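You operate a simulated robot arm through the tools that you are given. There is no shell and no other tool. Be economical: measure what you need, move in short steps, check, and stop when the job is done.

You are at the controls of a simulated two-armed robot. One attempt, no reset.

JOB
Put the jug with green handle in the sink. Then put the clear cup in the sink. Then put the tub with red rim on the top of the test bench away on the shelf of the mesh bench. Then put one of the green tags from the draining rack in the soak tub. Then put the plate with blue handle on the top of the stock bench away on the top of the parts trolley. Then take the cup with purple rim from the top of the stock bench and put it on the top of the mesh bench. The order counts. Set down upright: jug with green handle, clear cup, cup with purple rim.

It is judged by the outcome, as a careful person would: the job done as asked, and still so three seconds after it is handed in. It fails if anything else is knocked over, pushed out of place, dropped, spilled or broken.

ROBOT AND FRAMES
Two 7-joint arms with fingered hands on one trunk, on a base that drives. Base frame: it is fixed to the floor where the robot stands at the start and does not move with it; the origin is under the middle of the robot, x ahead of it, y to its left, z up. Readings come in m, degrees, newtons and seconds.
The left shoulder is at the start at [0.07, 0.171, 1.349], the right one opposite. Places, roughly: clear cup [1.25, -0.25, 0.75]; cup with purple rim [1, 4.75, 0.75]; green tag [1.25, -3.75, 1]; jug with green handle [1, 0, 0.75]; plate with blue handle (15x10x8 cm) [1.9, 4.6, 0.8]; shelf of the mesh bench [3.3, 4.2, 0.4]; sink [0.2, -3.8, 0.7]; soak tub [-0.4, -3.8, 0.7]; top of the mesh bench [3.3, 4.2, 0.8]; top of the parts trolley [-1.9, -2.2, 0.8]; tub with red rim [0.75, -1, 0.75]. Payload 5 kg a hand.
The TCP of each hand is the grasp point between the finger pads, 0.043 m short of the fingertips. In the tool frame z runs along the fingers and y along their closing line. Largest opening 0.144 m; the body of the gripper starts 0.05 m behind the TCP. The gripper is a hand of 5 fingers: y runs from the thumb to the fingers, the wrist lies at [-0.021, -0.124, -0.221] in the tool frame, and closing takes about 1.5 s.
Orientation is that of the tool frame in the base frame, as a unit quaternion [w, x, y, z]. With the fingers straight down and the wrist toward the robot, the tool's x, y and z point along [0, 1, 0], [1, 0, 0] and [0, 0, -1] of the base frame.

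CONTROLS
- The arms move only by the tool step_arm. It takes "left_commands", "right_commands" or both (then of equal length, played together; a hand with none holds still); each is one flat list of numbers, 6 for each row, row after row: the shift along the tool's x, y, z in mm, then the turn, a rotation vector about the tool's x, y, z in degrees. In form: [dx, dy, dz, rx, ry, rz, dx, dy, dz, rx, ry, rz, ...]. A call has 1 to 10 rows; each row shifts and turns the commanded pose from where the row before left it, along the tool's axes as they then stand. "left_claw" and "right_claw" are, for a hand that has rows, the closure in counts, from 0 (fully open) to 255 (shut), set as the call begins (left out, the last holds). A row lasts 0.2 s, in which the tool goes at most 0.05 m and 8.6 degrees; a call with a longer step from one row to the next is refused whole, and so is a gripper value outside its range. Where a pose cannot be reached the arm comes as near as it can. A force on the tool above 40 N (or 10 N above the force at the start of the call, whichever is more), or a blocked arm, ends the call early, and 0.2 s more pass. The fingers move at their own pace (about 0.045 m/s each) and stop on an object; they squeeze with about 31 N. The grip force told is the motor's: it shows also when the fingers shut on nothing. Time passes only in rows, and 0.2 s behind the last, so rows that do not move let the fingers close. The reply holds the time, the measured pose of the TCP, the force on the tool along the base axes, the opening and the grip force, in the units named above and with some noise, with the torque about the TCP (base axes, N m) and any sound that the robot's microphone picked up, and new pictures: "show" is both (left out), scene, wrist or none (wrist: the cameras of the hands that moved).
- Cameras (640 x 400 px; columns grow to the right, rows downward): "scene" is now at [0.134, -0.0121, 1.5727]; the picture's right is [-0.15, -0.99, -0.00], its down [-0.65, 0.10, -0.76] and it looks along [0.75, -0.11, -0.65] (base axes); focal length 253 px, centre (320, 200). "left" rides on the left gripper at [-0.086, -0.109, -0.168] in its tool frame; the picture's right is [-0.80, -0.28, 0.53], its down [0.54, -0.73, 0.42] and it looks along [0.27, 0.63, 0.73] (tool axes); focal length 275 px, centre (320, 200). "right" rides on the right gripper at [0.086, -0.108, -0.168] in its tool frame; the picture's right is [-0.80, 0.28, -0.53], its down [-0.54, -0.73, 0.42] and it looks along [-0.27, 0.63, 0.73] (tool axes); focal length 275 px, centre (320, 200). There is no depth. A picture from a camera that has moved, and an enlarged one, comes with that camera's place and axes in the base frame and with its lens.
- lift_body(by): slides the trunk up (or, below 0, down) by that many m; the arms and the scene camera ride with it, the base frame stays. It gives what a move gives, with no picture.
- drive_base(legs): drives the robot by 1 to 6 legs, each [ahead, left, turn to the left] in m, m and degrees, along the robot's own axes; the way and the turn of a leg run together, so that a leg with both is an arc; at most 1.5 m and 180 degrees a leg. The arms and the cameras ride along, it lands a little off, and it stops where it bumps. It gives what a move gives, and a new picture of the scene camera.
- curl_fingers(index, middle, ring, little, thumb_bend, thumb_turn, hand): sets how far each is bent, from 0 (flat) to 100 (curled in); at 30 the hand is open as for a grip, at 70 the pads meet at the TCP. One left out holds its place. A second passes; each finger stops where it meets its share of the squeeze, and holds until it gets a number again. A gripper value or a shape takes the hand back. It gives what a move gives, with no picture; readings hold the bend of each and the force on index, middle, ring, little, thumb and palm. thumb_turn goes from beside the hand (0) to across from the fingers (100), as for a grip.
- hand_shape(shape, hand): the hand has 5 fingers and takes this shape, open, in about a second: jaw (thumb against the fingers, like two jaws); tri (thumb and two fingers); tip (a fingertip pinch); poke (one finger out to press); point (the index stretched); flat (the hand flat); cup (the hand cupped); fist (a fist). The gripper value then closes the fingers along that shape, each until it touches; the sizes above hold for jaw. It gives what a move gives, with no picture.
- pan_tilt(pan, tilt): turns the head with the scene camera to pan (to the left, within 86 degrees either way) and tilt (down, from -29 to 69), counted from straight ahead of the robot. It gives what a move gives, and a new picture of the scene camera.
- inspect(camera, box): a new picture of the part [left, top, right, bottom] of that camera's present view, enlarged. No time passes.
- job_done(): hands the job in; it is judged then, once.

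Go step by step. Nothing tells you exact positions but the pictures and the camera data: compare them with the known pose of the tool, close in by small moves and look again before you grip or let go. The budget is 186 turns and 260 pictures, counting those below and the enlarged ones. Unless the task says otherwise, let go and move clear before handing in.

The tools are called as a command line: name --argument value ..., lists and objects as JSON in quotes. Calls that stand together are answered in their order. step_arm: Moves the arms, as the interface text tells. Its arguments: {"type":"object","properties":{"left_commands":{"type":"array","items":{"type":"number"}},"left_claw":{"type":"number"},"right_commands":{"type":"array","items":{"type":"number"}},"right_claw":{"type":"number"},"show":{"type":"string","enum":["both","scene","wrist","none"]}},"required":[]} The other tools are called the same way: lift_body (by) slides the trunk up or down; hand_shape (shape, hand) gives the hand a shape; curl_fingers (index, middle, ring, little, thumb_bend, thumb_turn, hand) moves the fingers one by one; drive_base (legs) drives the base; pan_tilt (pan, tilt) turns the head that bears the scene camera; inspect (camera, box) takes an enlarged picture of a part of a camera's view; job_done () hands the job in.

At the start:

```text
clock: 0.0
left_position: [0.613, 0.1503, 1.0764]
left_tcp_rot: [-0.076, 0.674, 0.731, 0.081]
left_ft_force: [0.1, 0.1, 0.0]
left_wrist_torque: [-0.01, 0.0, 0.0]
left_grip_width: 0.1437
left_grasp_force: 0.0
left_shape: jaw
left_bend: [30.0, 30.0, 30.0, 30.0, 30.0, 97.0]
left_finger forces: [0.0, 0.1, 0.0, 0.1, 0.1, 0.0]
right_position: [0.5623, -0.5821, 1.0421]
right_tcp_rot: [0.0, 0.707, 0.707, 0.0]
right_ft_force: [0.3, 0.1, -0.1]
right_wrist_torque: [-0.03, 0.02, 0.0]
right_grip_width: 0.1436
right_grasp_force: 0.0
right_shape: jaw
right_bend: [30.0, 30.0, 30.0, 30.0, 30.0, 98.0]
right_finger forces: [0.0, 0.1, 0.0, 0.1, 0.1, 0.0]
trunk travel left (down, up): [-0.447, 0.493]
robot x, y, heading: [-0.0022, -0.0004, 0.3]
head pan, tilt: [-8.6, 40.9]
```

scene: 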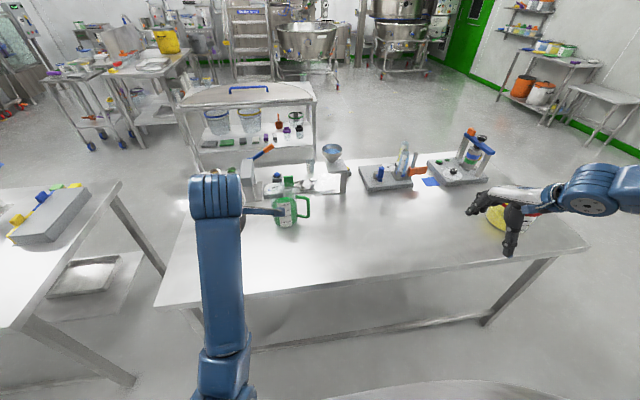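
right: 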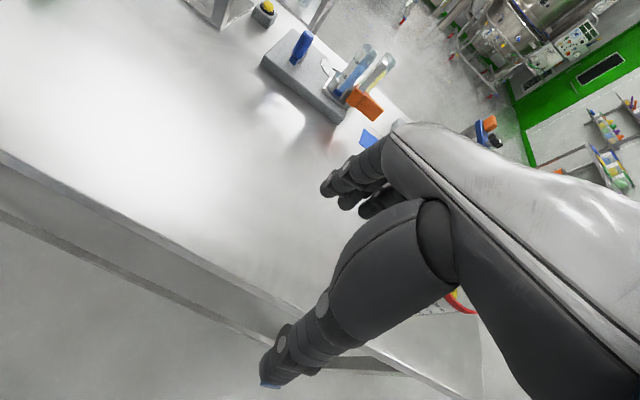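
left: 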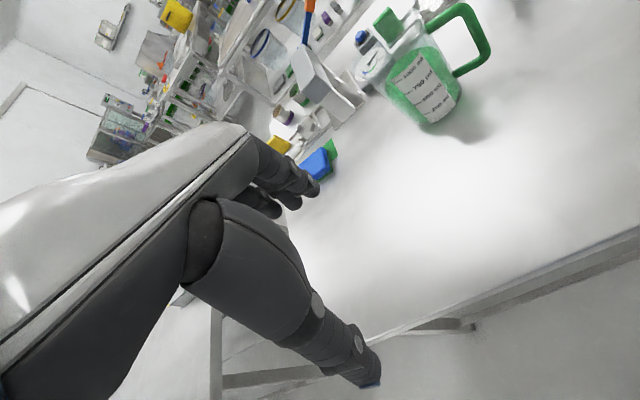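

The jug stands ahead near the left hand, and the tub is under the right hand. I'll zoom in on the objects first.

inspect --camera "scene" --box '[230, 120, 430, 245]'

inspect --camera "left" --box '[240, 0, 560, 200]'

```text
3.20 times, centred on (330, 182) of scene
camera zoom: at [0.134, -0.0121, 1.5727], right [-0.15, -0.99, 0.0], down [-0.65, 0.1, -0.76], along [0.75, -0.11, -0.65], focal length 809 px, centre (288, 256)
```

zoom: 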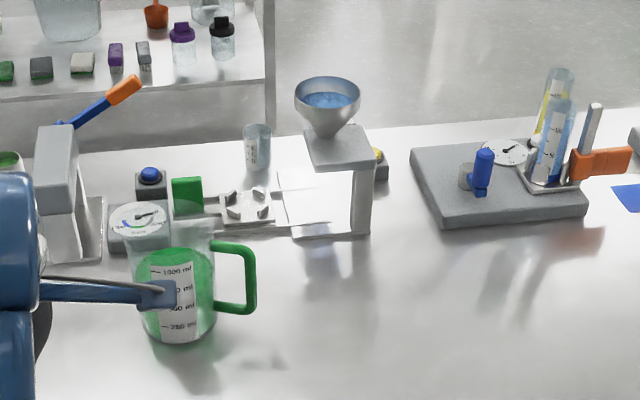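

```text
2.00 times, centred on (400, 100) of left
camera zoom: at [0.5122, 0.0215, 1.2189], right [-0.22, -0.68, -0.7], down [-0.77, 0.56, -0.3], along [0.6, 0.47, -0.65], focal length 551 px, centre (160, 400)
```

zoom: 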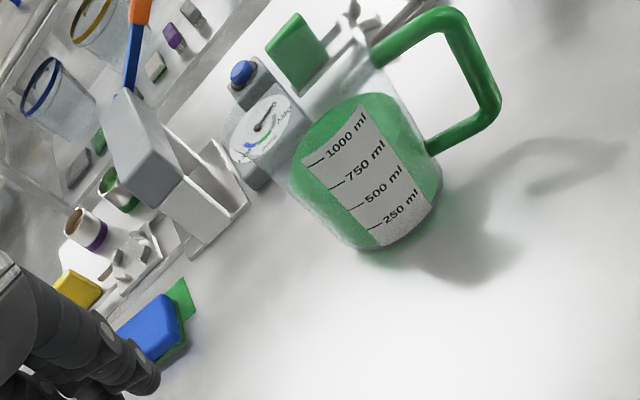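

The jug holds green liquid, and the clear cup is probably the graduated one behind it near [1.37, -0.13]. I'll look down to see how close the base can get to the bench.

pan_tilt --pan 0 --tilt 69

pan_tilt --pan -80 --tilt 25

```text
clock: 0.9
left_position: [0.613, 0.1516, 1.0748]
left_tcp_rot: [-0.076, 0.673, 0.731, 0.082]
left_ft_force: [0.5, -0.1, 0.0]
left_wrist_torque: [-0.02, -0.03, 0.01]
left_grip_width: 0.1438
left_grasp_force: 0.0
left_shape: jaw
left_bend: [30.0, 30.0, 30.0, 30.0, 30.0, 97.0]
left_finger forces: [0.0, 0.0, 0.0, 0.1, 0.0, 0.1]
right_position: [0.5616, -0.5819, 1.0422]
right_tcp_rot: [0.0, 0.708, 0.707, 0.0]
right_ft_force: [0.0, 0.5, 0.2]
right_wrist_torque: [-0.01, 0.01, 0.01]
right_grip_width: 0.1436
right_grasp_force: 0.1
right_shape: jaw
right_bend: [30.0, 30.0, 30.0, 30.0, 30.0, 98.0]
right_finger forces: [0.0, 0.1, 0.1, 0.1, 0.0, 0.0]
trunk travel left (down, up): [-0.447, 0.493]
robot x, y, heading: [-0.0002, 0.0001, 0.1]
head pan, tilt: [0.0, 68.8]
camera scene: at [0.1065, 0.0005, 1.5379], right [0.0, -1.0, 0.0], down [-0.93, 0.0, -0.36], along [0.36, 0.0, -0.93], focal length 253 px, centre (320, 200)
```

scene: 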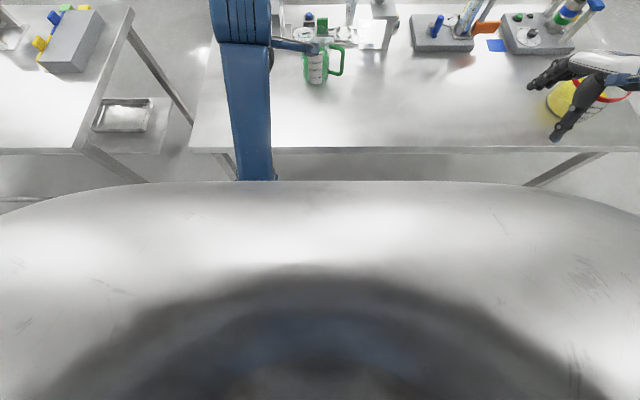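

```text
clock: 2.5
left_position: [0.6131, 0.1514, 1.0762]
left_tcp_rot: [-0.077, 0.673, 0.731, 0.082]
left_ft_force: [-1.2, 0.6, -0.7]
left_wrist_torque: [0.0, 0.01, -0.01]
left_grip_width: 0.1438
left_grasp_force: 0.0
left_shape: jaw
left_bend: [30.0, 30.0, 30.0, 30.0, 30.0, 97.0]
left_finger forces: [0.0, 0.0, 0.0, 0.1, 0.0, 0.1]
right_position: [0.562, -0.5833, 1.0419]
right_tcp_rot: [0.0, 0.707, 0.707, 0.0]
right_ft_force: [0.2, 0.2, 0.3]
right_wrist_torque: [0.04, -0.03, -0.05]
right_grip_width: 0.1433
right_grasp_force: 0.0
right_shape: jaw
right_bend: [30.0, 30.0, 30.0, 30.0, 30.0, 98.0]
right_finger forces: [0.0, 0.0, 0.0, 0.0, 0.1, 0.0]
trunk travel left (down, up): [-0.447, 0.493]
robot x, y, heading: [0.0049, 0.003, 0.1]
head pan, tilt: [-80.0, 25.0]
camera scene: at [0.0666, -0.0902, 1.5973], right [-0.98, -0.17, 0.0], down [-0.07, 0.42, -0.91], along [0.16, -0.89, -0.42], focal length 253 px, centre (320, 200)
```

scene: 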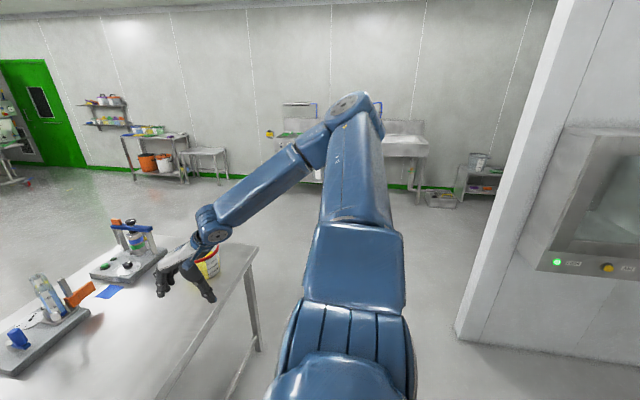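

The silver shape below is my own chest, so the base isn't visible. I'll retract both arms up and back, then look at the jug again.

step_arm --left_commands '[25, -35, -25, 0, 0, 0, 25, -35, -25, 0, 0, 0, 25, -35, -25, 0, 0, 0, 25, -35, -25, 0, 0, 0]' --right_commands '[0, -35, -25, 0, 0, 0, 0, -35, -25, 0, 0, 0, 0, -35, -25, 0, 0, 0, 0, -35, -25, 0, 0, 0]' --show "none"

pan_tilt --pan 0 --tilt 40

drive_base --legs '[[0.2, 0, 0]]'

```text
clock: 3.0
left_position: [0.5626, 0.2638, 1.1111]
left_tcp_rot: [-0.146, 0.634, 0.743, 0.159]
left_ft_force: [-1.3, 1.1, -0.3]
left_wrist_torque: [-0.08, -0.09, 0.0]
left_grip_width: 0.1437
left_grasp_force: 0.0
left_shape: jaw
left_bend: [30.0, 30.0, 30.0, 30.0, 30.0, 98.0]
left_finger forces: [0.0, 0.0, 0.1, 0.0, 0.0, 0.0]
left hand out of reach, approached as far as the arm can: row 2
right_position: [0.5095, -0.5784, 1.0819]
right_tcp_rot: [0.002, 0.706, 0.708, 0.0]
right_ft_force: [-0.5, 0.6, 0.4]
right_wrist_torque: [-0.05, -0.08, -0.01]
right_grip_width: 0.1438
right_grasp_force: 0.1
right_shape: jaw
right_bend: [30.0, 30.0, 30.0, 30.0, 30.0, 98.0]
right_finger forces: [0.0, 0.0, 0.0, 0.0, 0.1, 0.0]
trunk travel left (down, up): [-0.447, 0.493]
robot x, y, heading: [-0.0001, 0.0027, 0.1]
head pan, tilt: [-80.0, 25.0]
stopped in row 2 (left hand): the arm was blocked; the commanded pose is now the measured one
```

```text
clock: 4.5
left_position: [0.5661, 0.2605, 1.1111]
left_tcp_rot: [-0.148, 0.632, 0.744, 0.16]
left_ft_force: [0.3, 0.0, 0.1]
left_wrist_torque: [-0.01, 0.0, 0.0]
left_grip_width: 0.1436
left_grasp_force: 0.1
left_shape: jaw
left_bend: [30.0, 30.0, 30.0, 30.0, 30.0, 98.0]
left_finger forces: [0.0, 0.0, 0.1, 0.1, 0.1, 0.0]
right_position: [0.5133, -0.5832, 1.0796]
right_tcp_rot: [0.0, 0.707, 0.707, 0.0]
right_ft_force: [0.3, 0.2, -0.1]
right_wrist_torque: [0.01, 0.01, -0.03]
right_grip_width: 0.144
right_grasp_force: 0.1
right_shape: jaw
right_bend: [30.0, 30.0, 30.0, 30.0, 30.0, 98.0]
right_finger forces: [0.0, 0.0, 0.0, 0.0, 0.0, 0.0]
trunk travel left (down, up): [-0.447, 0.493]
robot x, y, heading: [0.0008, 0.0027, 0.1]
head pan, tilt: [0.0, 40.0]
camera scene: at [0.1356, 0.0004, 1.574], right [0.0, -1.0, 0.0], down [-0.64, 0.0, -0.77], along [0.77, 0.0, -0.64], focal length 253 px, centre (320, 200)
```

scene: 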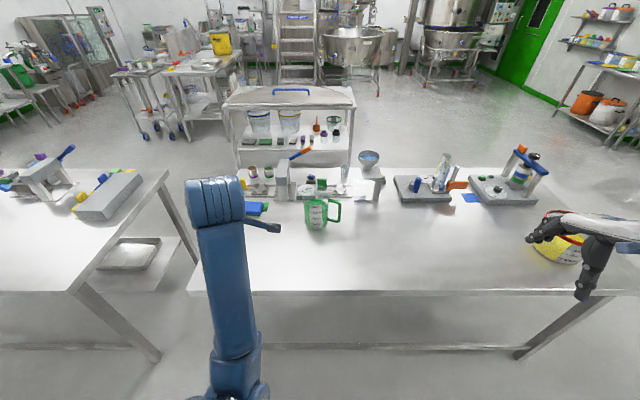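

```text
clock: 6.1
left_position: [0.7647, 0.2605, 1.1099]
left_tcp_rot: [-0.149, 0.634, 0.742, 0.159]
left_ft_force: [0.1, 0.4, 0.2]
left_wrist_torque: [0.01, 0.01, 0.04]
left_grip_width: 0.144
left_grasp_force: 0.1
left_shape: jaw
left_bend: [30.0, 30.0, 30.0, 30.0, 30.0, 98.0]
left_finger forces: [0.0, 0.0, 0.0, 0.0, 0.0, 0.1]
right_position: [0.7118, -0.5825, 1.0793]
right_tcp_rot: [0.0, 0.707, 0.707, 0.0]
right_ft_force: [0.5, -0.1, 0.3]
right_wrist_torque: [0.0, 0.01, 0.04]
right_grip_width: 0.1439
right_grasp_force: 0.1
right_shape: jaw
right_bend: [30.0, 30.0, 30.0, 30.0, 30.0, 98.0]
right_finger forces: [0.1, 0.0, 0.0, 0.1, 0.1, 0.0]
trunk travel left (down, up): [-0.447, 0.493]
robot x, y, heading: [0.2004, 0.0002, -0.1]
head pan, tilt: [0.0, 40.0]
camera scene: at [0.3336, 0.0005, 1.5742], right [0.0, -1.0, 0.0], down [-0.64, 0.0, -0.77], along [0.77, 0.0, -0.64], focal length 253 px, centre (320, 200)
```

scene: 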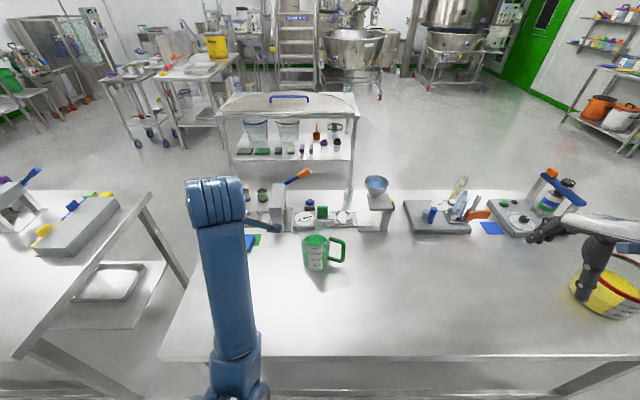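

The drive went cleanly. I'll zoom in on the jug and the items behind it.

inspect --camera "scene" --box '[240, 155, 400, 280]'

```text
3.20 times, centred on (320, 218) of scene
camera zoom: at [0.3336, 0.0005, 1.5742], right [0.0, -1.0, 0.0], down [-0.64, 0.0, -0.77], along [0.77, 0.0, -0.64], focal length 809 px, centre (320, 144)
```

zoom: 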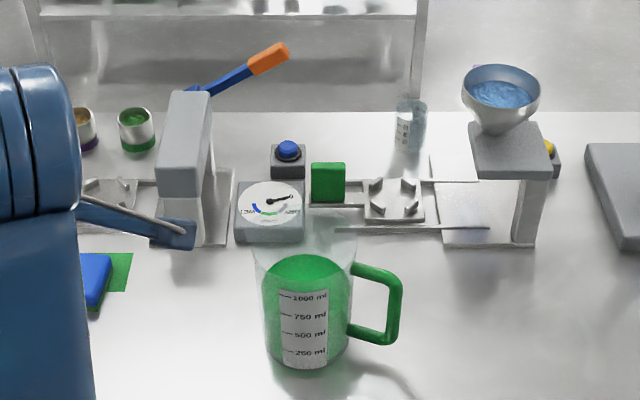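

The jug is about 0.10 m wide, centred near (0.945, 0.017) with its rim near z 0.93, and there is about 10 cm free behind it. I'll straighten the left hand and bring it above the jug.

step_arm --left_commands '[0, 0, 0, 0.2, -6.3, 2.2, 0, 0, 0, 0.2, -6.3, 2.2, 0, 0, 0, 0.2, -6.3, 2.2, 0, 0, 0, 0.2, -6.3, 2.2, -40, 25, 0, 0, 0, 0, -40, 25, 0, 0, 0, 0, -40, 25, 0, 0, 0, 0, -40, 25, 0, 0, 0, 0, -40, 25, 0, 0, 0, 0, -40, 25, 0, 0, 0, 0]'

```text
clock: 6.8
left_position: [0.7616, 0.3367, 1.1156]
left_tcp_rot: [-0.122, 0.647, 0.743, 0.124]
left_ft_force: [0.4, 0.4, -0.6]
left_wrist_torque: [0.03, 0.02, 0.02]
left_grip_width: 0.144
left_grasp_force: 0.1
left_shape: jaw
left_bend: [30.0, 30.0, 30.0, 30.0, 30.0, 98.0]
left_finger forces: [0.0, 0.0, 0.1, 0.1, 0.0, 0.0]
left hand out of reach, approached as far as the arm can: row 3
right_position: [0.7133, -0.5814, 1.0771]
right_tcp_rot: [-0.001, 0.707, 0.708, 0.0]
right_ft_force: [0.9, 0.1, 0.2]
right_wrist_torque: [0.01, 0.03, 0.04]
right_grip_width: 0.1439
right_grasp_force: 0.0
right_shape: jaw
right_bend: [30.0, 30.0, 30.0, 30.0, 30.0, 98.0]
right_finger forces: [0.0, 0.0, 0.0, 0.1, 0.0, 0.0]
trunk travel left (down, up): [-0.447, 0.493]
robot x, y, heading: [0.1973, -0.0032, -0.2]
head pan, tilt: [0.0, 40.0]
stopped in row 3 (left hand): the arm was blocked; the commanded pose is now the measured one
camera scene: at [0.3363, 0.0012, 1.5738], right [0.0, -1.0, 0.0], down [-0.64, 0.0, -0.77], along [0.77, 0.0, -0.64], focal length 253 px, centre (320, 200)
camera left: at [0.6693, 0.1859, 1.2418], right [-0.19, -0.6, -0.78], down [-0.8, 0.55, -0.23], along [0.57, 0.58, -0.58], focal length 275 px, centre (320, 200)
```

scene: 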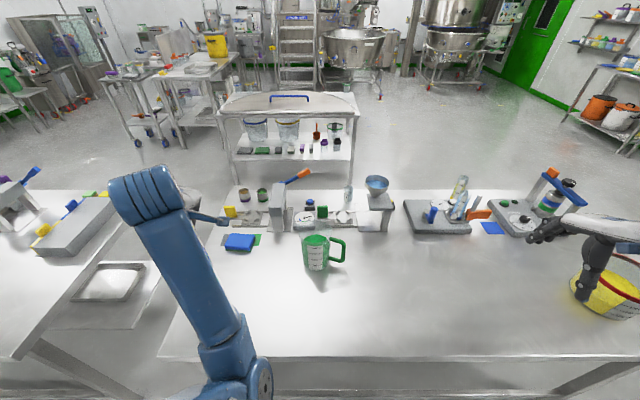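
left: 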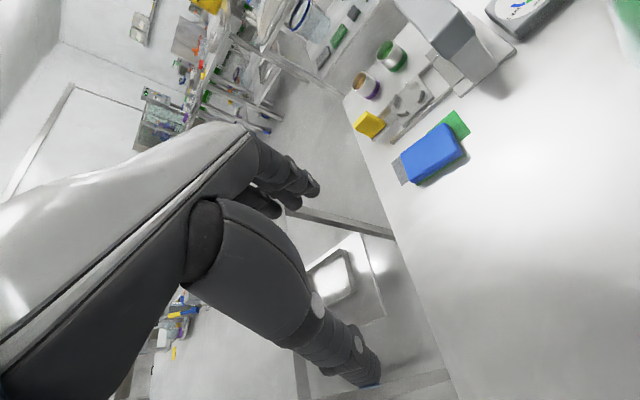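

The arm is at a limit when folded and tilted. I'll go ahead first, then straighten while moving right.

step_arm --left_commands '[-18, 32, -6, 0, 0, 0, -18, 32, -6, 0, 0, 0, -25, 25, -6, 0, -3, 1.5, -30, 20, -6, 0, -4, 1.5, -30, 15, -6, 0, -4, 1.5, -30, 10, -6, 0, -4, 1.5, -30, 10, 0, 0, -4, 1.5]'

```text
clock: 8.6
left_position: [0.9246, 0.2414, 1.1069]
left_tcp_rot: [-0.043, 0.68, 0.731, 0.046]
left_ft_force: [0.3, 0.1, -0.1]
left_wrist_torque: [-0.02, -0.05, 0.0]
left_grip_width: 0.1441
left_grasp_force: 0.1
left_shape: jaw
left_bend: [30.0, 30.0, 30.0, 30.0, 30.0, 98.0]
left_finger forces: [0.0, 0.1, 0.0, 0.0, 0.0, 0.1]
right_position: [0.7125, -0.5825, 1.0778]
right_tcp_rot: [0.0, 0.706, 0.708, 0.0]
right_ft_force: [-0.5, -0.2, -0.4]
right_wrist_torque: [0.01, -0.02, -0.01]
right_grip_width: 0.1439
right_grasp_force: 0.1
right_shape: jaw
right_bend: [30.0, 30.0, 30.0, 30.0, 30.0, 98.0]
right_finger forces: [0.0, 0.0, 0.1, 0.0, 0.0, 0.0]
trunk travel left (down, up): [-0.447, 0.493]
robot x, y, heading: [0.1986, 0.0002, -0.0]
head pan, tilt: [0.0, 40.0]
stopped in row 7 (left hand): the arm was blocked; the commanded pose is now the measured one
camera scene: at [0.3342, 0.0009, 1.574], right [0.0, -1.0, 0.0], down [-0.64, 0.0, -0.77], along [0.77, 0.0, -0.64], focal length 253 px, centre (320, 200)
camera left: at [0.8215, 0.1266, 1.2614], right [-0.23, -0.74, -0.63], down [-0.76, 0.54, -0.36], along [0.61, 0.4, -0.69], focal length 275 px, centre (320, 200)
```

scene: 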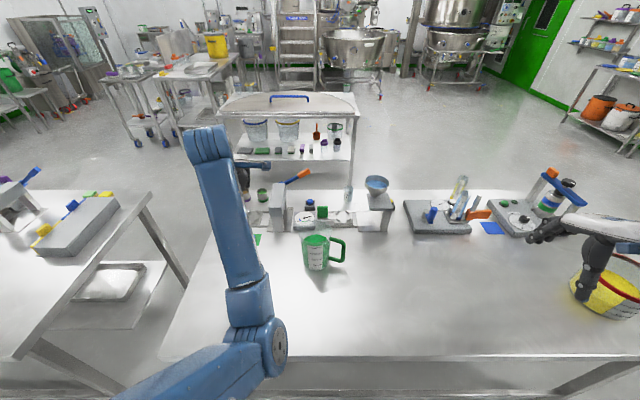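
left: 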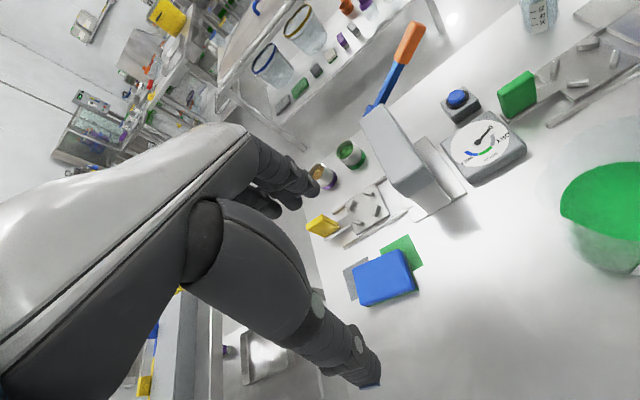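

The wrist seems limited because the hand is near shoulder height and towards the middle. I'll shift the base right so the jug lies on the left arm's own side, and raise the trunk.

drive_base --legs '[[0, -0.25, 0]]'

lift_body --by 0.1

step_arm --left_commands '[0, 0, 30, 0, -1, 0, 0, 0, 30, 0, -1, 0.5, 0, 0, 30, 0, -1.5, 0.5, 0, 0, 0, 0, -1.5, 0.5, 0, 0, 0, 0, -1, 0.5]'

```text
clock: 10.4
left_position: [0.9239, -0.0079, 1.1053]
left_tcp_rot: [-0.044, 0.681, 0.73, 0.045]
left_ft_force: [1.2, -0.4, -0.2]
left_wrist_torque: [0.0, -0.01, -0.02]
left_grip_width: 0.1439
left_grasp_force: 0.1
left_shape: jaw
left_bend: [30.0, 30.0, 30.0, 30.0, 30.0, 98.0]
left_finger forces: [0.0, 0.1, 0.0, 0.0, 0.0, 0.0]
right_position: [0.7102, -0.8297, 1.0784]
right_tcp_rot: [0.0, 0.708, 0.706, -0.001]
right_ft_force: [1.3, -0.5, -0.2]
right_wrist_torque: [0.01, 0.01, -0.01]
right_grip_width: 0.1438
right_grasp_force: 0.1
right_shape: jaw
right_bend: [30.0, 30.0, 30.0, 30.0, 30.0, 98.0]
right_finger forces: [0.0, 0.0, 0.0, 0.1, 0.0, 0.0]
trunk travel left (down, up): [-0.447, 0.493]
robot x, y, heading: [0.2009, -0.2422, 0.1]
head pan, tilt: [0.0, 40.0]
camera scene: at [0.3343, -0.245, 1.574], right [0.0, -1.0, 0.0], down [-0.64, 0.0, -0.77], along [0.77, 0.0, -0.64], focal length 253 px, centre (320, 200)
```

scene: 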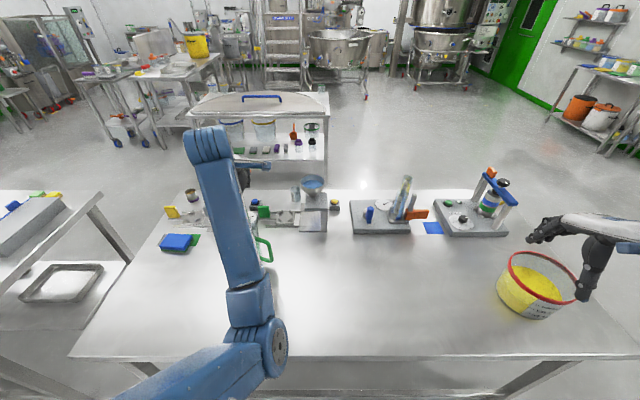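

```text
clock: 11.8
left_position: [0.9249, -0.0069, 1.2054]
left_tcp_rot: [-0.044, 0.68, 0.73, 0.045]
left_ft_force: [0.0, -0.3, -0.2]
left_wrist_torque: [0.0, 0.03, 0.03]
left_grip_width: 0.1437
left_grasp_force: 0.0
left_shape: jaw
left_bend: [30.0, 30.0, 30.0, 30.0, 30.0, 98.0]
left_finger forces: [0.1, 0.0, 0.0, 0.0, 0.1, 0.0]
right_position: [0.7103, -0.8293, 1.1776]
right_tcp_rot: [0.0, 0.708, 0.706, -0.001]
right_ft_force: [0.2, 0.9, -0.7]
right_wrist_torque: [0.01, 0.01, 0.01]
right_grip_width: 0.1436
right_grasp_force: 0.0
right_shape: jaw
right_bend: [30.0, 30.0, 30.0, 30.0, 30.0, 98.0]
right_finger forces: [0.1, 0.0, 0.1, 0.1, 0.1, 0.0]
trunk travel left (down, up): [-0.547, 0.393]
robot x, y, heading: [0.1984, -0.2461, -0.4]
head pan, tilt: [0.0, 40.0]
```

```text
clock: 13.0
left_position: [0.9258, 0.0036, 1.1181]
left_tcp_rot: [-0.007, 0.694, 0.72, 0.012]
left_ft_force: [-0.9, -0.5, -0.5]
left_wrist_torque: [0.0, 0.01, -0.03]
left_grip_width: 0.1441
left_grasp_force: 0.1
left_shape: jaw
left_bend: [30.0, 30.0, 30.0, 30.0, 30.0, 98.0]
left_finger forces: [0.0, 0.0, 0.0, 0.0, 0.0, 0.0]
right_position: [0.7101, -0.8302, 1.1787]
right_tcp_rot: [-0.001, 0.707, 0.707, 0.0]
right_ft_force: [0.3, -0.4, 0.1]
right_wrist_torque: [-0.01, 0.0, 0.02]
right_grip_width: 0.1441
right_grasp_force: 0.0
right_shape: jaw
right_bend: [30.0, 30.0, 30.0, 30.0, 30.0, 98.0]
right_finger forces: [0.0, 0.1, 0.1, 0.0, 0.1, 0.0]
trunk travel left (down, up): [-0.547, 0.393]
robot x, y, heading: [0.1987, -0.2421, -0.1]
head pan, tilt: [0.0, 40.0]
camera scene: at [0.3344, -0.2461, 1.674], right [0.0, -1.0, 0.0], down [-0.64, 0.0, -0.77], along [0.77, 0.0, -0.64], focal length 253 px, centre (320, 200)
camera left: at [0.8183, -0.0902, 1.283], right [-0.25, -0.79, -0.56], down [-0.74, 0.53, -0.42], along [0.62, 0.31, -0.72], focal length 275 px, centre (320, 200)
```

scene: 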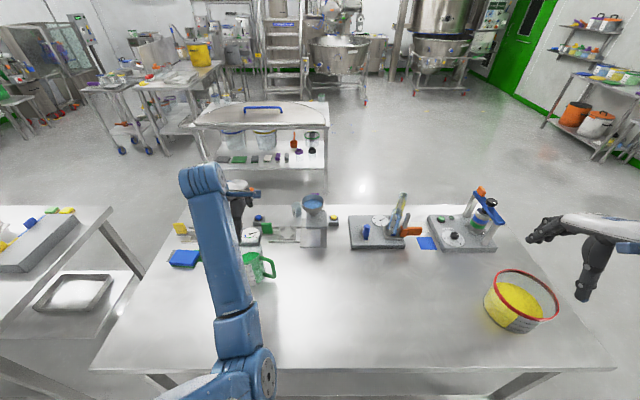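
left: 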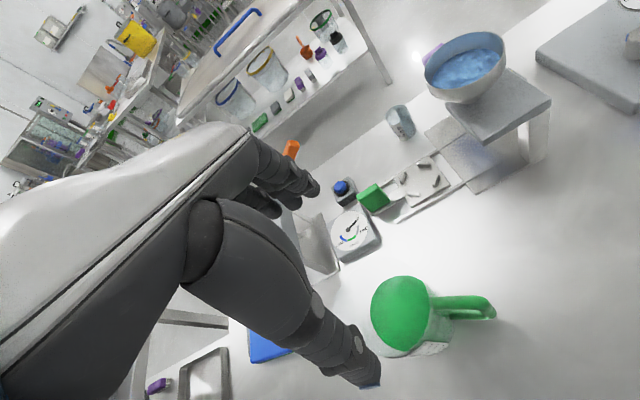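

The hand is nearly straight down above the jug. I'll zoom in to centre it on the rim.

inspect --camera "left" --box '[320, 240, 512, 360]'

```text
3.33 times, centred on (416, 300) of left
camera zoom: at [0.8183, -0.0902, 1.283], right [-0.25, -0.79, -0.56], down [-0.74, 0.53, -0.42], along [0.62, 0.31, -0.72], focal length 918 px, centre (0, -133)
```

zoom: 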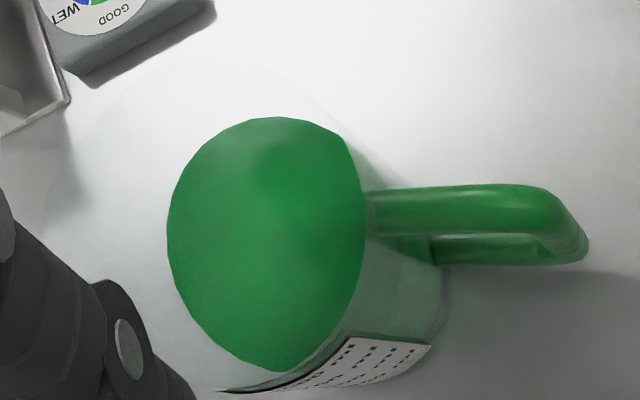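

Triangulating from two views puts the jug axis near (0.90, 0.012), with the liquid at z≈0.93 and the table near 0.79. I'll lower to just above the rim and check.

step_arm --left_commands '[3, -9, 25, 0, -0.7, 1, 3, -9, 25, 0, -0.8, 1, 2, -8, 25, 0, 0, 0, 0, 0, 15, 0, 0, 0, 0, 0, 0, 0, 0, 0]'

```text
clock: 14.2
left_position: [0.8976, 0.0097, 1.0278]
left_tcp_rot: [0.004, 0.707, 0.707, 0.0]
left_ft_force: [-0.3, -0.2, 0.0]
left_wrist_torque: [-0.01, 0.01, 0.02]
left_grip_width: 0.1437
left_grasp_force: 0.1
left_shape: jaw
left_bend: [30.0, 30.0, 30.0, 30.0, 30.0, 98.0]
left_finger forces: [0.0, 0.1, 0.0, 0.0, 0.0, 0.0]
right_position: [0.7098, -0.83, 1.1782]
right_tcp_rot: [0.001, 0.708, 0.706, 0.001]
right_ft_force: [-0.2, 0.6, 0.0]
right_wrist_torque: [0.06, 0.0, 0.0]
right_grip_width: 0.1438
right_grasp_force: 0.1
right_shape: jaw
right_bend: [30.0, 30.0, 30.0, 30.0, 30.0, 98.0]
right_finger forces: [0.1, 0.1, 0.0, 0.0, 0.0, 0.0]
trunk travel left (down, up): [-0.547, 0.393]
robot x, y, heading: [0.1981, -0.2486, -0.1]
head pan, tilt: [0.0, 40.0]
camera scene: at [0.3344, -0.2462, 1.674], right [0.0, -1.0, 0.0], down [-0.64, 0.0, -0.77], along [0.77, 0.0, -0.64], focal length 253 px, centre (320, 200)
camera left: at [0.7885, -0.0751, 1.194], right [-0.28, -0.8, -0.53], down [-0.72, 0.54, -0.43], along [0.63, 0.26, -0.73], focal length 275 px, centre (320, 200)
```

scene: 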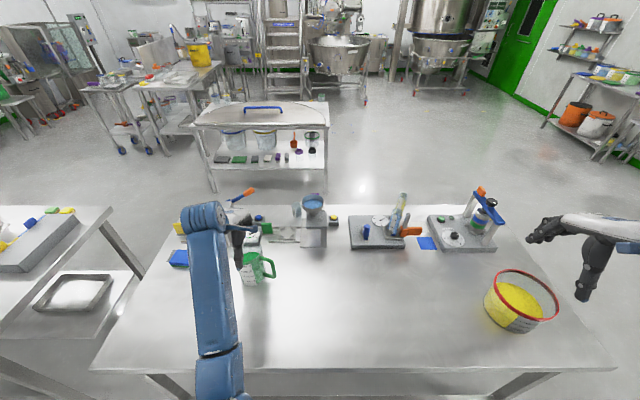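
left: 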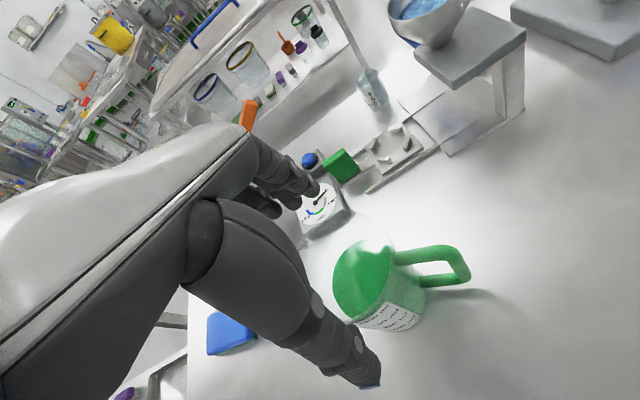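

The jug sits between the fingers. I'll zoom in for a sharper position.

inspect --camera "left" --box '[272, 200, 480, 330]'

inspect --camera "scene" --box '[160, 180, 360, 305]'

```text
3.08 times, centred on (376, 265) of left
camera zoom: at [0.7885, -0.0751, 1.194], right [-0.28, -0.8, -0.53], down [-0.72, 0.54, -0.43], along [0.63, 0.26, -0.73], focal length 847 px, centre (148, 0)
```

zoom: 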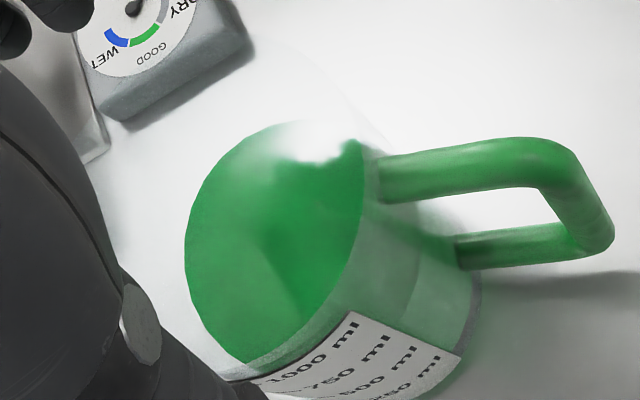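

```text
3.20 times, centred on (260, 242) of scene
camera zoom: at [0.3344, -0.2462, 1.674], right [0.0, -1.0, 0.0], down [-0.64, 0.0, -0.77], along [0.77, 0.0, -0.64], focal length 809 px, centre (512, 64)
```

zoom: 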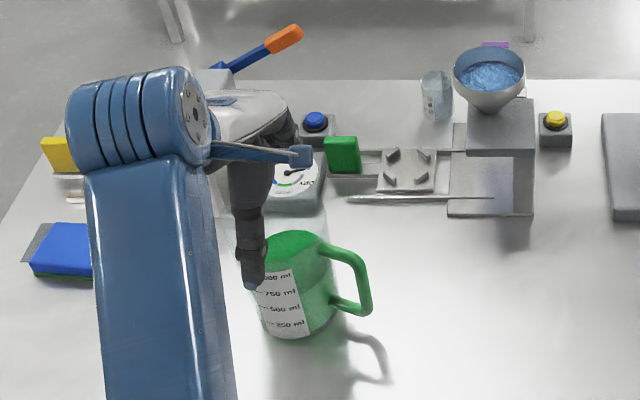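

The jug axis is at about (0.898, 0.008), right under the TCP. I'll descend to z≈0.935 and grip.

step_arm --left_commands '[0, 0, 30, 0, 0, 0, 0, 0, 30, 0, 0, 0, 0, 0, 30, 0, 0, 0, 0, 0, 0, 0, 0, 0]'

```text
clock: 15.2
left_position: [0.9006, 0.0097, 0.9363]
left_tcp_rot: [0.004, 0.707, 0.707, -0.001]
left_ft_force: [0.0, -1.5, 0.1]
left_wrist_torque: [0.01, -0.03, -0.01]
left_grip_width: 0.144
left_grasp_force: 0.1
left_shape: jaw
left_bend: [30.0, 30.0, 30.0, 30.0, 30.0, 98.0]
left_finger forces: [0.7, 0.0, 0.0, 0.0, 0.0, 0.0]
right_position: [0.7097, -0.8302, 1.1792]
right_tcp_rot: [0.0, 0.708, 0.707, 0.0]
right_ft_force: [0.5, 0.3, 0.3]
right_wrist_torque: [-0.03, -0.01, 0.0]
right_grip_width: 0.1439
right_grasp_force: 0.2
right_shape: jaw
right_bend: [30.0, 30.0, 30.0, 30.0, 30.0, 98.0]
right_finger forces: [0.0, 0.1, 0.0, 0.0, 0.0, 0.0]
trunk travel left (down, up): [-0.547, 0.393]
robot x, y, heading: [0.1984, -0.2467, -0.3]
head pan, tilt: [0.0, 40.0]
camera scene: at [0.3345, -0.2458, 1.6739], right [0.0, -1.0, 0.0], down [-0.64, 0.0, -0.77], along [0.77, 0.0, -0.64], focal length 253 px, centre (320, 200)
camera left: at [0.7897, -0.0754, 1.1034], right [-0.28, -0.8, -0.53], down [-0.72, 0.54, -0.43], along [0.63, 0.26, -0.73], focal length 275 px, centre (320, 200)
```

scene: 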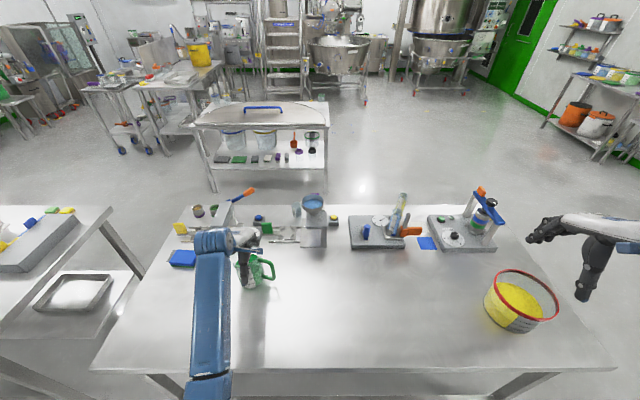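
left: 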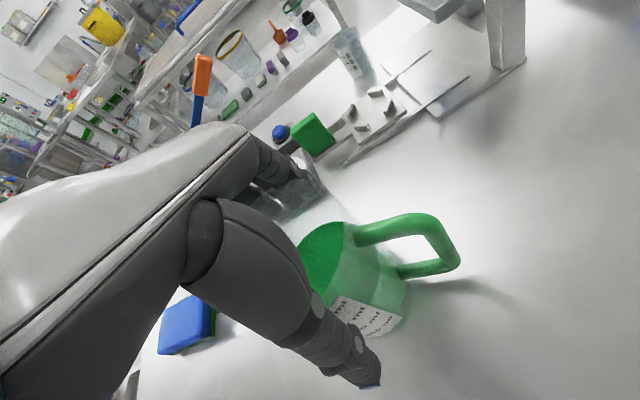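

There's a light index touch but nothing moved. I'll close the fingers on the jug.

step_arm --left_commands '[0, 0, 0, 0, 0, 0, 0, 0, 0, 0, 0, 0, 0, 0, 0, 0, 0, 0, 0, 0, 0, 0, 0, 0, 0, 0, 0, 0, 0, 0, 0, 0, 0, 0, 0, 0, 0, 0, 0, 0, 0, 0, 0, 0, 0, 0, 0, 0]' --left_claw 255

```text
clock: 17.0
left_position: [0.8994, 0.0096, 0.9362]
left_tcp_rot: [0.003, 0.707, 0.707, 0.0]
left_ft_force: [-0.7, -1.4, 1.3]
left_wrist_torque: [-0.03, 0.56, 0.09]
left_grip_width: 0.105
left_grasp_force: 31.0
left_shape: jaw
left_bend: [35.0, 37.0, 33.0, 34.0, 63.0, 100.0]
left_finger forces: [19.9, 7.9, 0.0, 0.1, 27.8, 0.1]
right_position: [0.7103, -0.8306, 1.1779]
right_tcp_rot: [0.0, 0.708, 0.706, 0.0]
right_ft_force: [-0.1, 1.1, -0.1]
right_wrist_torque: [-0.02, 0.0, -0.02]
right_grip_width: 0.1441
right_grasp_force: 0.1
right_shape: jaw
right_bend: [30.0, 30.0, 30.0, 30.0, 30.0, 98.0]
right_finger forces: [0.0, 0.1, 0.0, 0.0, 0.0, 0.0]
trunk travel left (down, up): [-0.547, 0.393]
robot x, y, heading: [0.1993, -0.2455, -0.1]
head pan, tilt: [0.0, 40.0]
camera scene: at [0.334, -0.2462, 1.674], right [0.0, -1.0, 0.0], down [-0.64, 0.0, -0.77], along [0.77, 0.0, -0.64], focal length 253 px, centre (320, 200)
camera left: at [0.7895, -0.0755, 1.1042], right [-0.28, -0.8, -0.53], down [-0.72, 0.54, -0.43], along [0.63, 0.26, -0.73], focal length 275 px, centre (320, 200)
```

scene: 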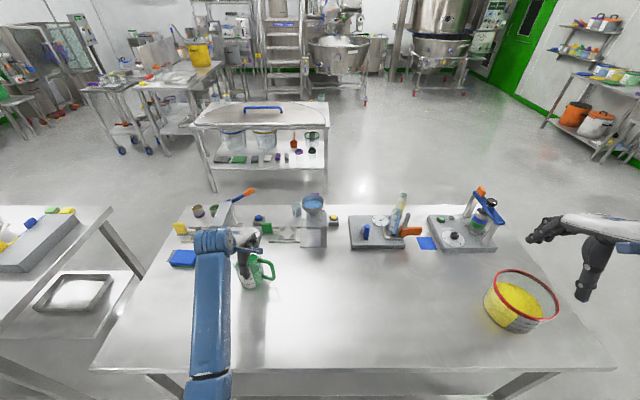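
left: 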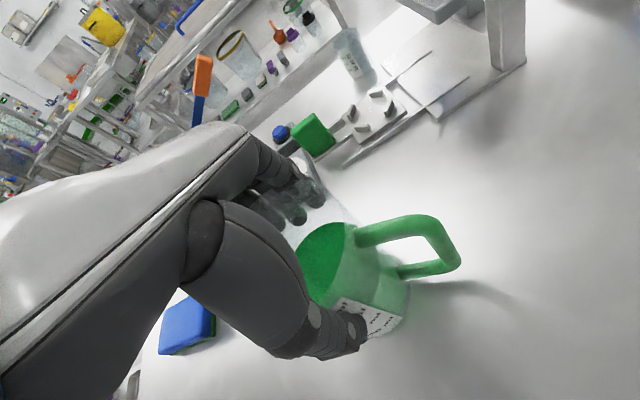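

Thumb, index and middle hold it at 31 N, width 0.105. I'll lift slowly and check.

step_arm --left_commands '[0, 0, -10, 0, 0, 0, 0, 0, -10, 0, 0, 0, 0, 0, -10, 0, 0, 0, 0, 0, -10, 0, 0, 0, 0, 0, -10, 0, 0, 0]'

```text
clock: 18.2
left_position: [0.8996, 0.0093, 0.9863]
left_tcp_rot: [0.003, 0.707, 0.707, 0.0]
left_ft_force: [-1.0, 0.8, -7.0]
left_wrist_torque: [0.07, -0.03, -0.01]
left_grip_width: 0.1052
left_grasp_force: 30.4
left_shape: jaw
left_bend: [35.0, 37.0, 33.0, 34.0, 63.0, 100.0]
left_finger forces: [20.1, 9.5, 0.0, 0.1, 27.8, 0.0]
right_position: [0.7109, -0.8302, 1.1786]
right_tcp_rot: [0.0, 0.708, 0.707, -0.001]
right_ft_force: [0.3, 0.3, -0.1]
right_wrist_torque: [-0.05, -0.03, -0.03]
right_grip_width: 0.1439
right_grasp_force: 0.1
right_shape: jaw
right_bend: [30.0, 30.0, 30.0, 30.0, 30.0, 98.0]
right_finger forces: [0.0, 0.0, 0.1, 0.1, 0.1, 0.0]
trunk travel left (down, up): [-0.547, 0.393]
robot x, y, heading: [0.1981, -0.2479, -0.2]
head pan, tilt: [0.0, 40.0]
camera scene: at [0.3348, -0.2457, 1.6739], right [0.0, -1.0, 0.0], down [-0.64, 0.0, -0.77], along [0.77, 0.0, -0.64], focal length 253 px, centre (320, 200)
camera left: at [0.7891, -0.0748, 1.1541], right [-0.28, -0.8, -0.53], down [-0.72, 0.54, -0.43], along [0.63, 0.26, -0.73], focal length 275 px, centre (320, 200)
```

scene: 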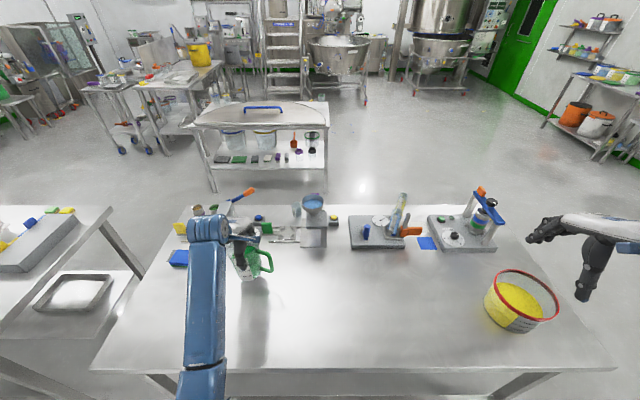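
left: 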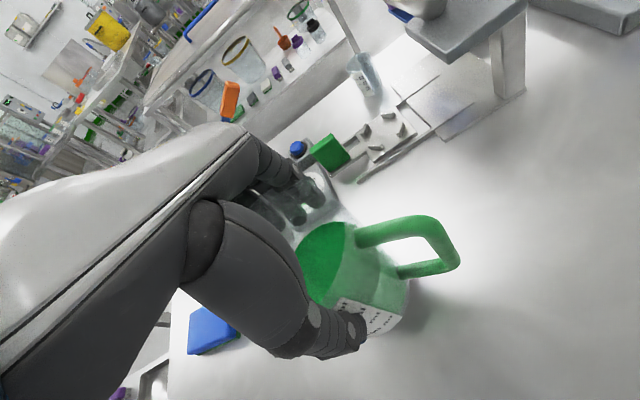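

The jug hangs stably at about 0.7 kg. The funnel crowds the cup's right side, so I'll deliver the jug first and fetch the cup with the left hand afterwards. Next I'll raise the jug, back off and turn right.

lift_body --by 0.08

drive_base --legs '[[-0.35, 0, 0], [0, 0, -90]]'

```text
clock: 19.3
left_position: [0.8996, 0.0107, 1.066]
left_tcp_rot: [0.003, 0.707, 0.707, 0.0]
left_ft_force: [0.1, -0.3, -7.2]
left_wrist_torque: [0.06, 0.01, 0.01]
left_grip_width: 0.1053
left_grasp_force: 31.6
left_shape: jaw
left_bend: [35.0, 37.0, 33.0, 34.0, 63.0, 100.0]
left_finger forces: [20.0, 9.6, 0.0, 0.0, 27.8, 0.1]
right_position: [0.712, -0.8301, 1.2587]
right_tcp_rot: [0.0, 0.708, 0.706, 0.001]
right_ft_force: [0.2, -0.8, -0.1]
right_wrist_torque: [-0.01, 0.02, 0.01]
right_grip_width: 0.144
right_grasp_force: 0.1
right_shape: jaw
right_bend: [30.0, 30.0, 30.0, 30.0, 30.0, 98.0]
right_finger forces: [0.1, 0.1, 0.1, 0.0, 0.0, 0.0]
trunk travel left (down, up): [-0.627, 0.313]
robot x, y, heading: [0.2006, -0.2433, -0.2]
head pan, tilt: [0.0, 40.0]
```

```text
clock: 25.4
left_position: [0.1121, -0.9429, 1.066]
left_tcp_rot: [0.002, 1.0, 0.004, -0.002]
left_ft_force: [-0.6, -0.1, -7.4]
left_wrist_torque: [-0.02, 0.01, 0.0]
left_grip_width: 0.1051
left_grasp_force: 30.4
left_shape: jaw
left_bend: [35.0, 37.0, 33.0, 34.0, 63.0, 100.0]
left_finger forces: [19.6, 9.3, 0.0, 0.1, 27.2, 0.0]
right_position: [-0.7289, -0.7626, 1.2588]
right_tcp_rot: [0.0, 1.0, 0.004, 0.001]
right_ft_force: [0.4, -0.1, 0.6]
right_wrist_torque: [0.0, -0.03, 0.03]
right_grip_width: 0.1438
right_grasp_force: 0.1
right_shape: jaw
right_bend: [30.0, 30.0, 30.0, 30.0, 30.0, 98.0]
right_finger forces: [0.0, 0.0, 0.0, 0.0, 0.0, 0.1]
trunk travel left (down, up): [-0.627, 0.313]
robot x, y, heading: [-0.1508, -0.2426, -89.6]
head pan, tilt: [0.0, 40.0]
camera scene: at [-0.149, -0.381, 1.7539], right [-1.0, -0.01, 0.0], down [-0.01, 0.64, -0.77], along [0.01, -0.77, -0.64], focal length 253 px, centre (320, 200)
```

scene: 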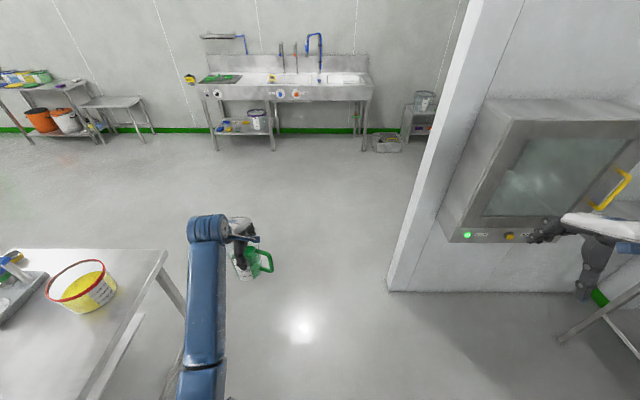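

The sink unit is straight ahead on the far wall, and the partition is near the right hand. I'll shift left first, drive toward the sink, and zoom in.

drive_base --legs '[[0, 0.28, 0], [1.4, 0, 0]]'

inspect --camera "scene" --box '[160, 20, 400, 170]'

```text
clock: 34.0
left_position: [0.3902, -2.3627, 1.0659]
left_tcp_rot: [0.002, 1.0, 0.001, -0.002]
left_ft_force: [0.1, -0.7, -7.0]
left_wrist_torque: [-0.04, -0.03, 0.01]
left_grip_width: 0.1053
left_grasp_force: 30.9
left_shape: jaw
left_bend: [35.0, 37.0, 33.0, 34.0, 63.0, 100.0]
left_finger forces: [19.6, 9.5, 0.0, 0.0, 27.3, 0.1]
right_position: [-0.4489, -2.1743, 1.2583]
right_tcp_rot: [0.001, 1.0, 0.0, 0.0]
right_ft_force: [0.4, -0.1, 0.6]
right_wrist_torque: [0.01, -0.04, 0.02]
right_grip_width: 0.1441
right_grasp_force: 0.0
right_shape: jaw
right_bend: [30.0, 30.0, 30.0, 30.0, 30.0, 98.0]
right_finger forces: [0.0, 0.0, 0.0, 0.1, 0.0, 0.0]
trunk travel left (down, up): [-0.627, 0.313]
robot x, y, heading: [0.1329, -1.6587, -90.0]
head pan, tilt: [0.0, 40.0]
camera scene: at [0.1352, -1.7973, 1.754], right [-1.0, 0.0, 0.0], down [0.0, 0.64, -0.77], along [0.0, -0.77, -0.64], focal length 253 px, centre (320, 200)
```

scene: 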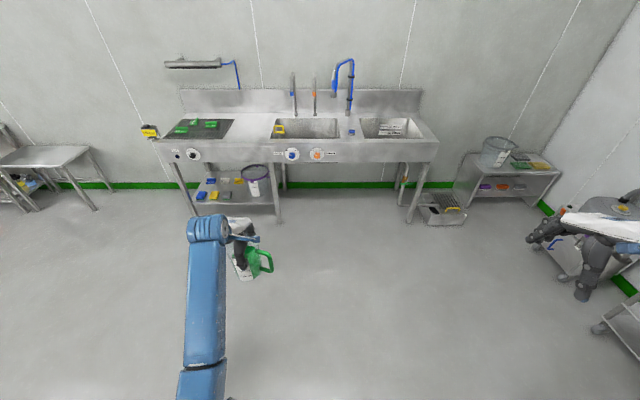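

```text
2.67 times, centred on (280, 95) of scene
camera zoom: at [0.1352, -1.7973, 1.754], right [-1.0, 0.0, 0.0], down [0.0, 0.64, -0.77], along [0.0, -0.77, -0.64], focal length 674 px, centre (427, 480)
```

zoom: 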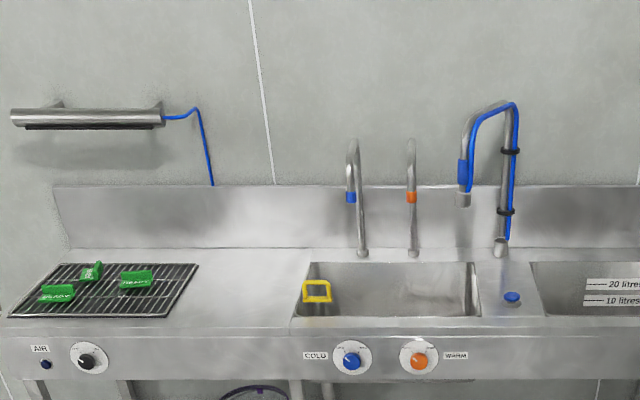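

The sink basin spans about x 0…0.5, y −3.94…−3.57, with taps at its rear, the soak tub to its right and the draining rack to its left. I'll drive closer and look down into it.

drive_base --legs '[[0.95, -0.09, 0]]'

inspect --camera "scene" --box '[200, 60, 440, 210]'

```text
clock: 39.0
left_position: [0.2898, -3.3099, 1.0668]
left_tcp_rot: [0.003, 1.0, -0.005, -0.002]
left_ft_force: [0.8, 0.6, -6.9]
left_wrist_torque: [0.0, -0.07, -0.02]
left_grip_width: 0.1051
left_grasp_force: 30.4
left_shape: jaw
left_bend: [35.0, 37.0, 33.0, 34.0, 63.0, 100.0]
left_finger forces: [19.6, 9.5, 0.1, 0.0, 27.4, 0.0]
right_position: [-0.5475, -3.1158, 1.2595]
right_tcp_rot: [0.0, 1.0, -0.004, 0.0]
right_ft_force: [0.8, -0.1, 0.1]
right_wrist_torque: [-0.01, 0.01, -0.02]
right_grip_width: 0.1438
right_grasp_force: 0.0
right_shape: jaw
right_bend: [30.0, 30.0, 30.0, 30.0, 30.0, 98.0]
right_finger forces: [0.1, 0.1, 0.0, 0.1, 0.1, 0.0]
trunk travel left (down, up): [-0.627, 0.313]
robot x, y, heading: [0.0385, -2.6073, -90.5]
head pan, tilt: [0.0, 40.0]
camera scene: at [0.0388, -2.7429, 1.754], right [-1.0, 0.01, 0.0], down [0.01, 0.64, -0.77], along [-0.01, -0.77, -0.64], focal length 253 px, centre (320, 200)
```

scene: 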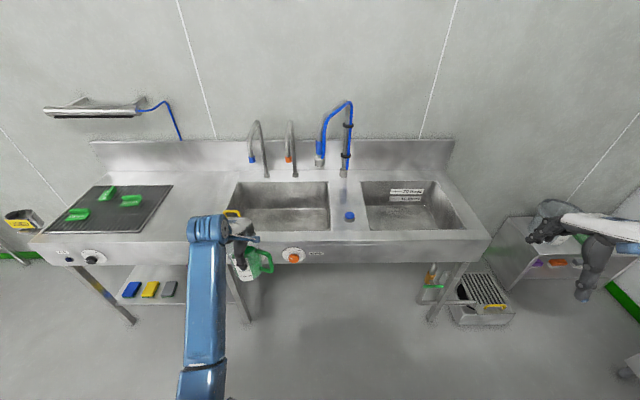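

```text
2.67 times, centred on (320, 135) of scene
camera zoom: at [0.0388, -2.7429, 1.754], right [-1.0, 0.01, 0.0], down [0.01, 0.64, -0.77], along [-0.01, -0.77, -0.64], focal length 674 px, centre (320, 373)
```

zoom: 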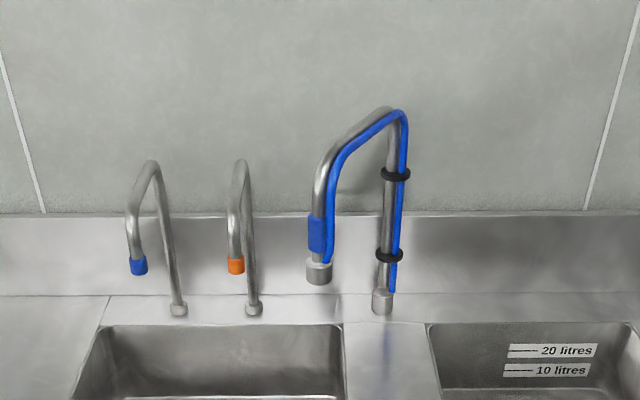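

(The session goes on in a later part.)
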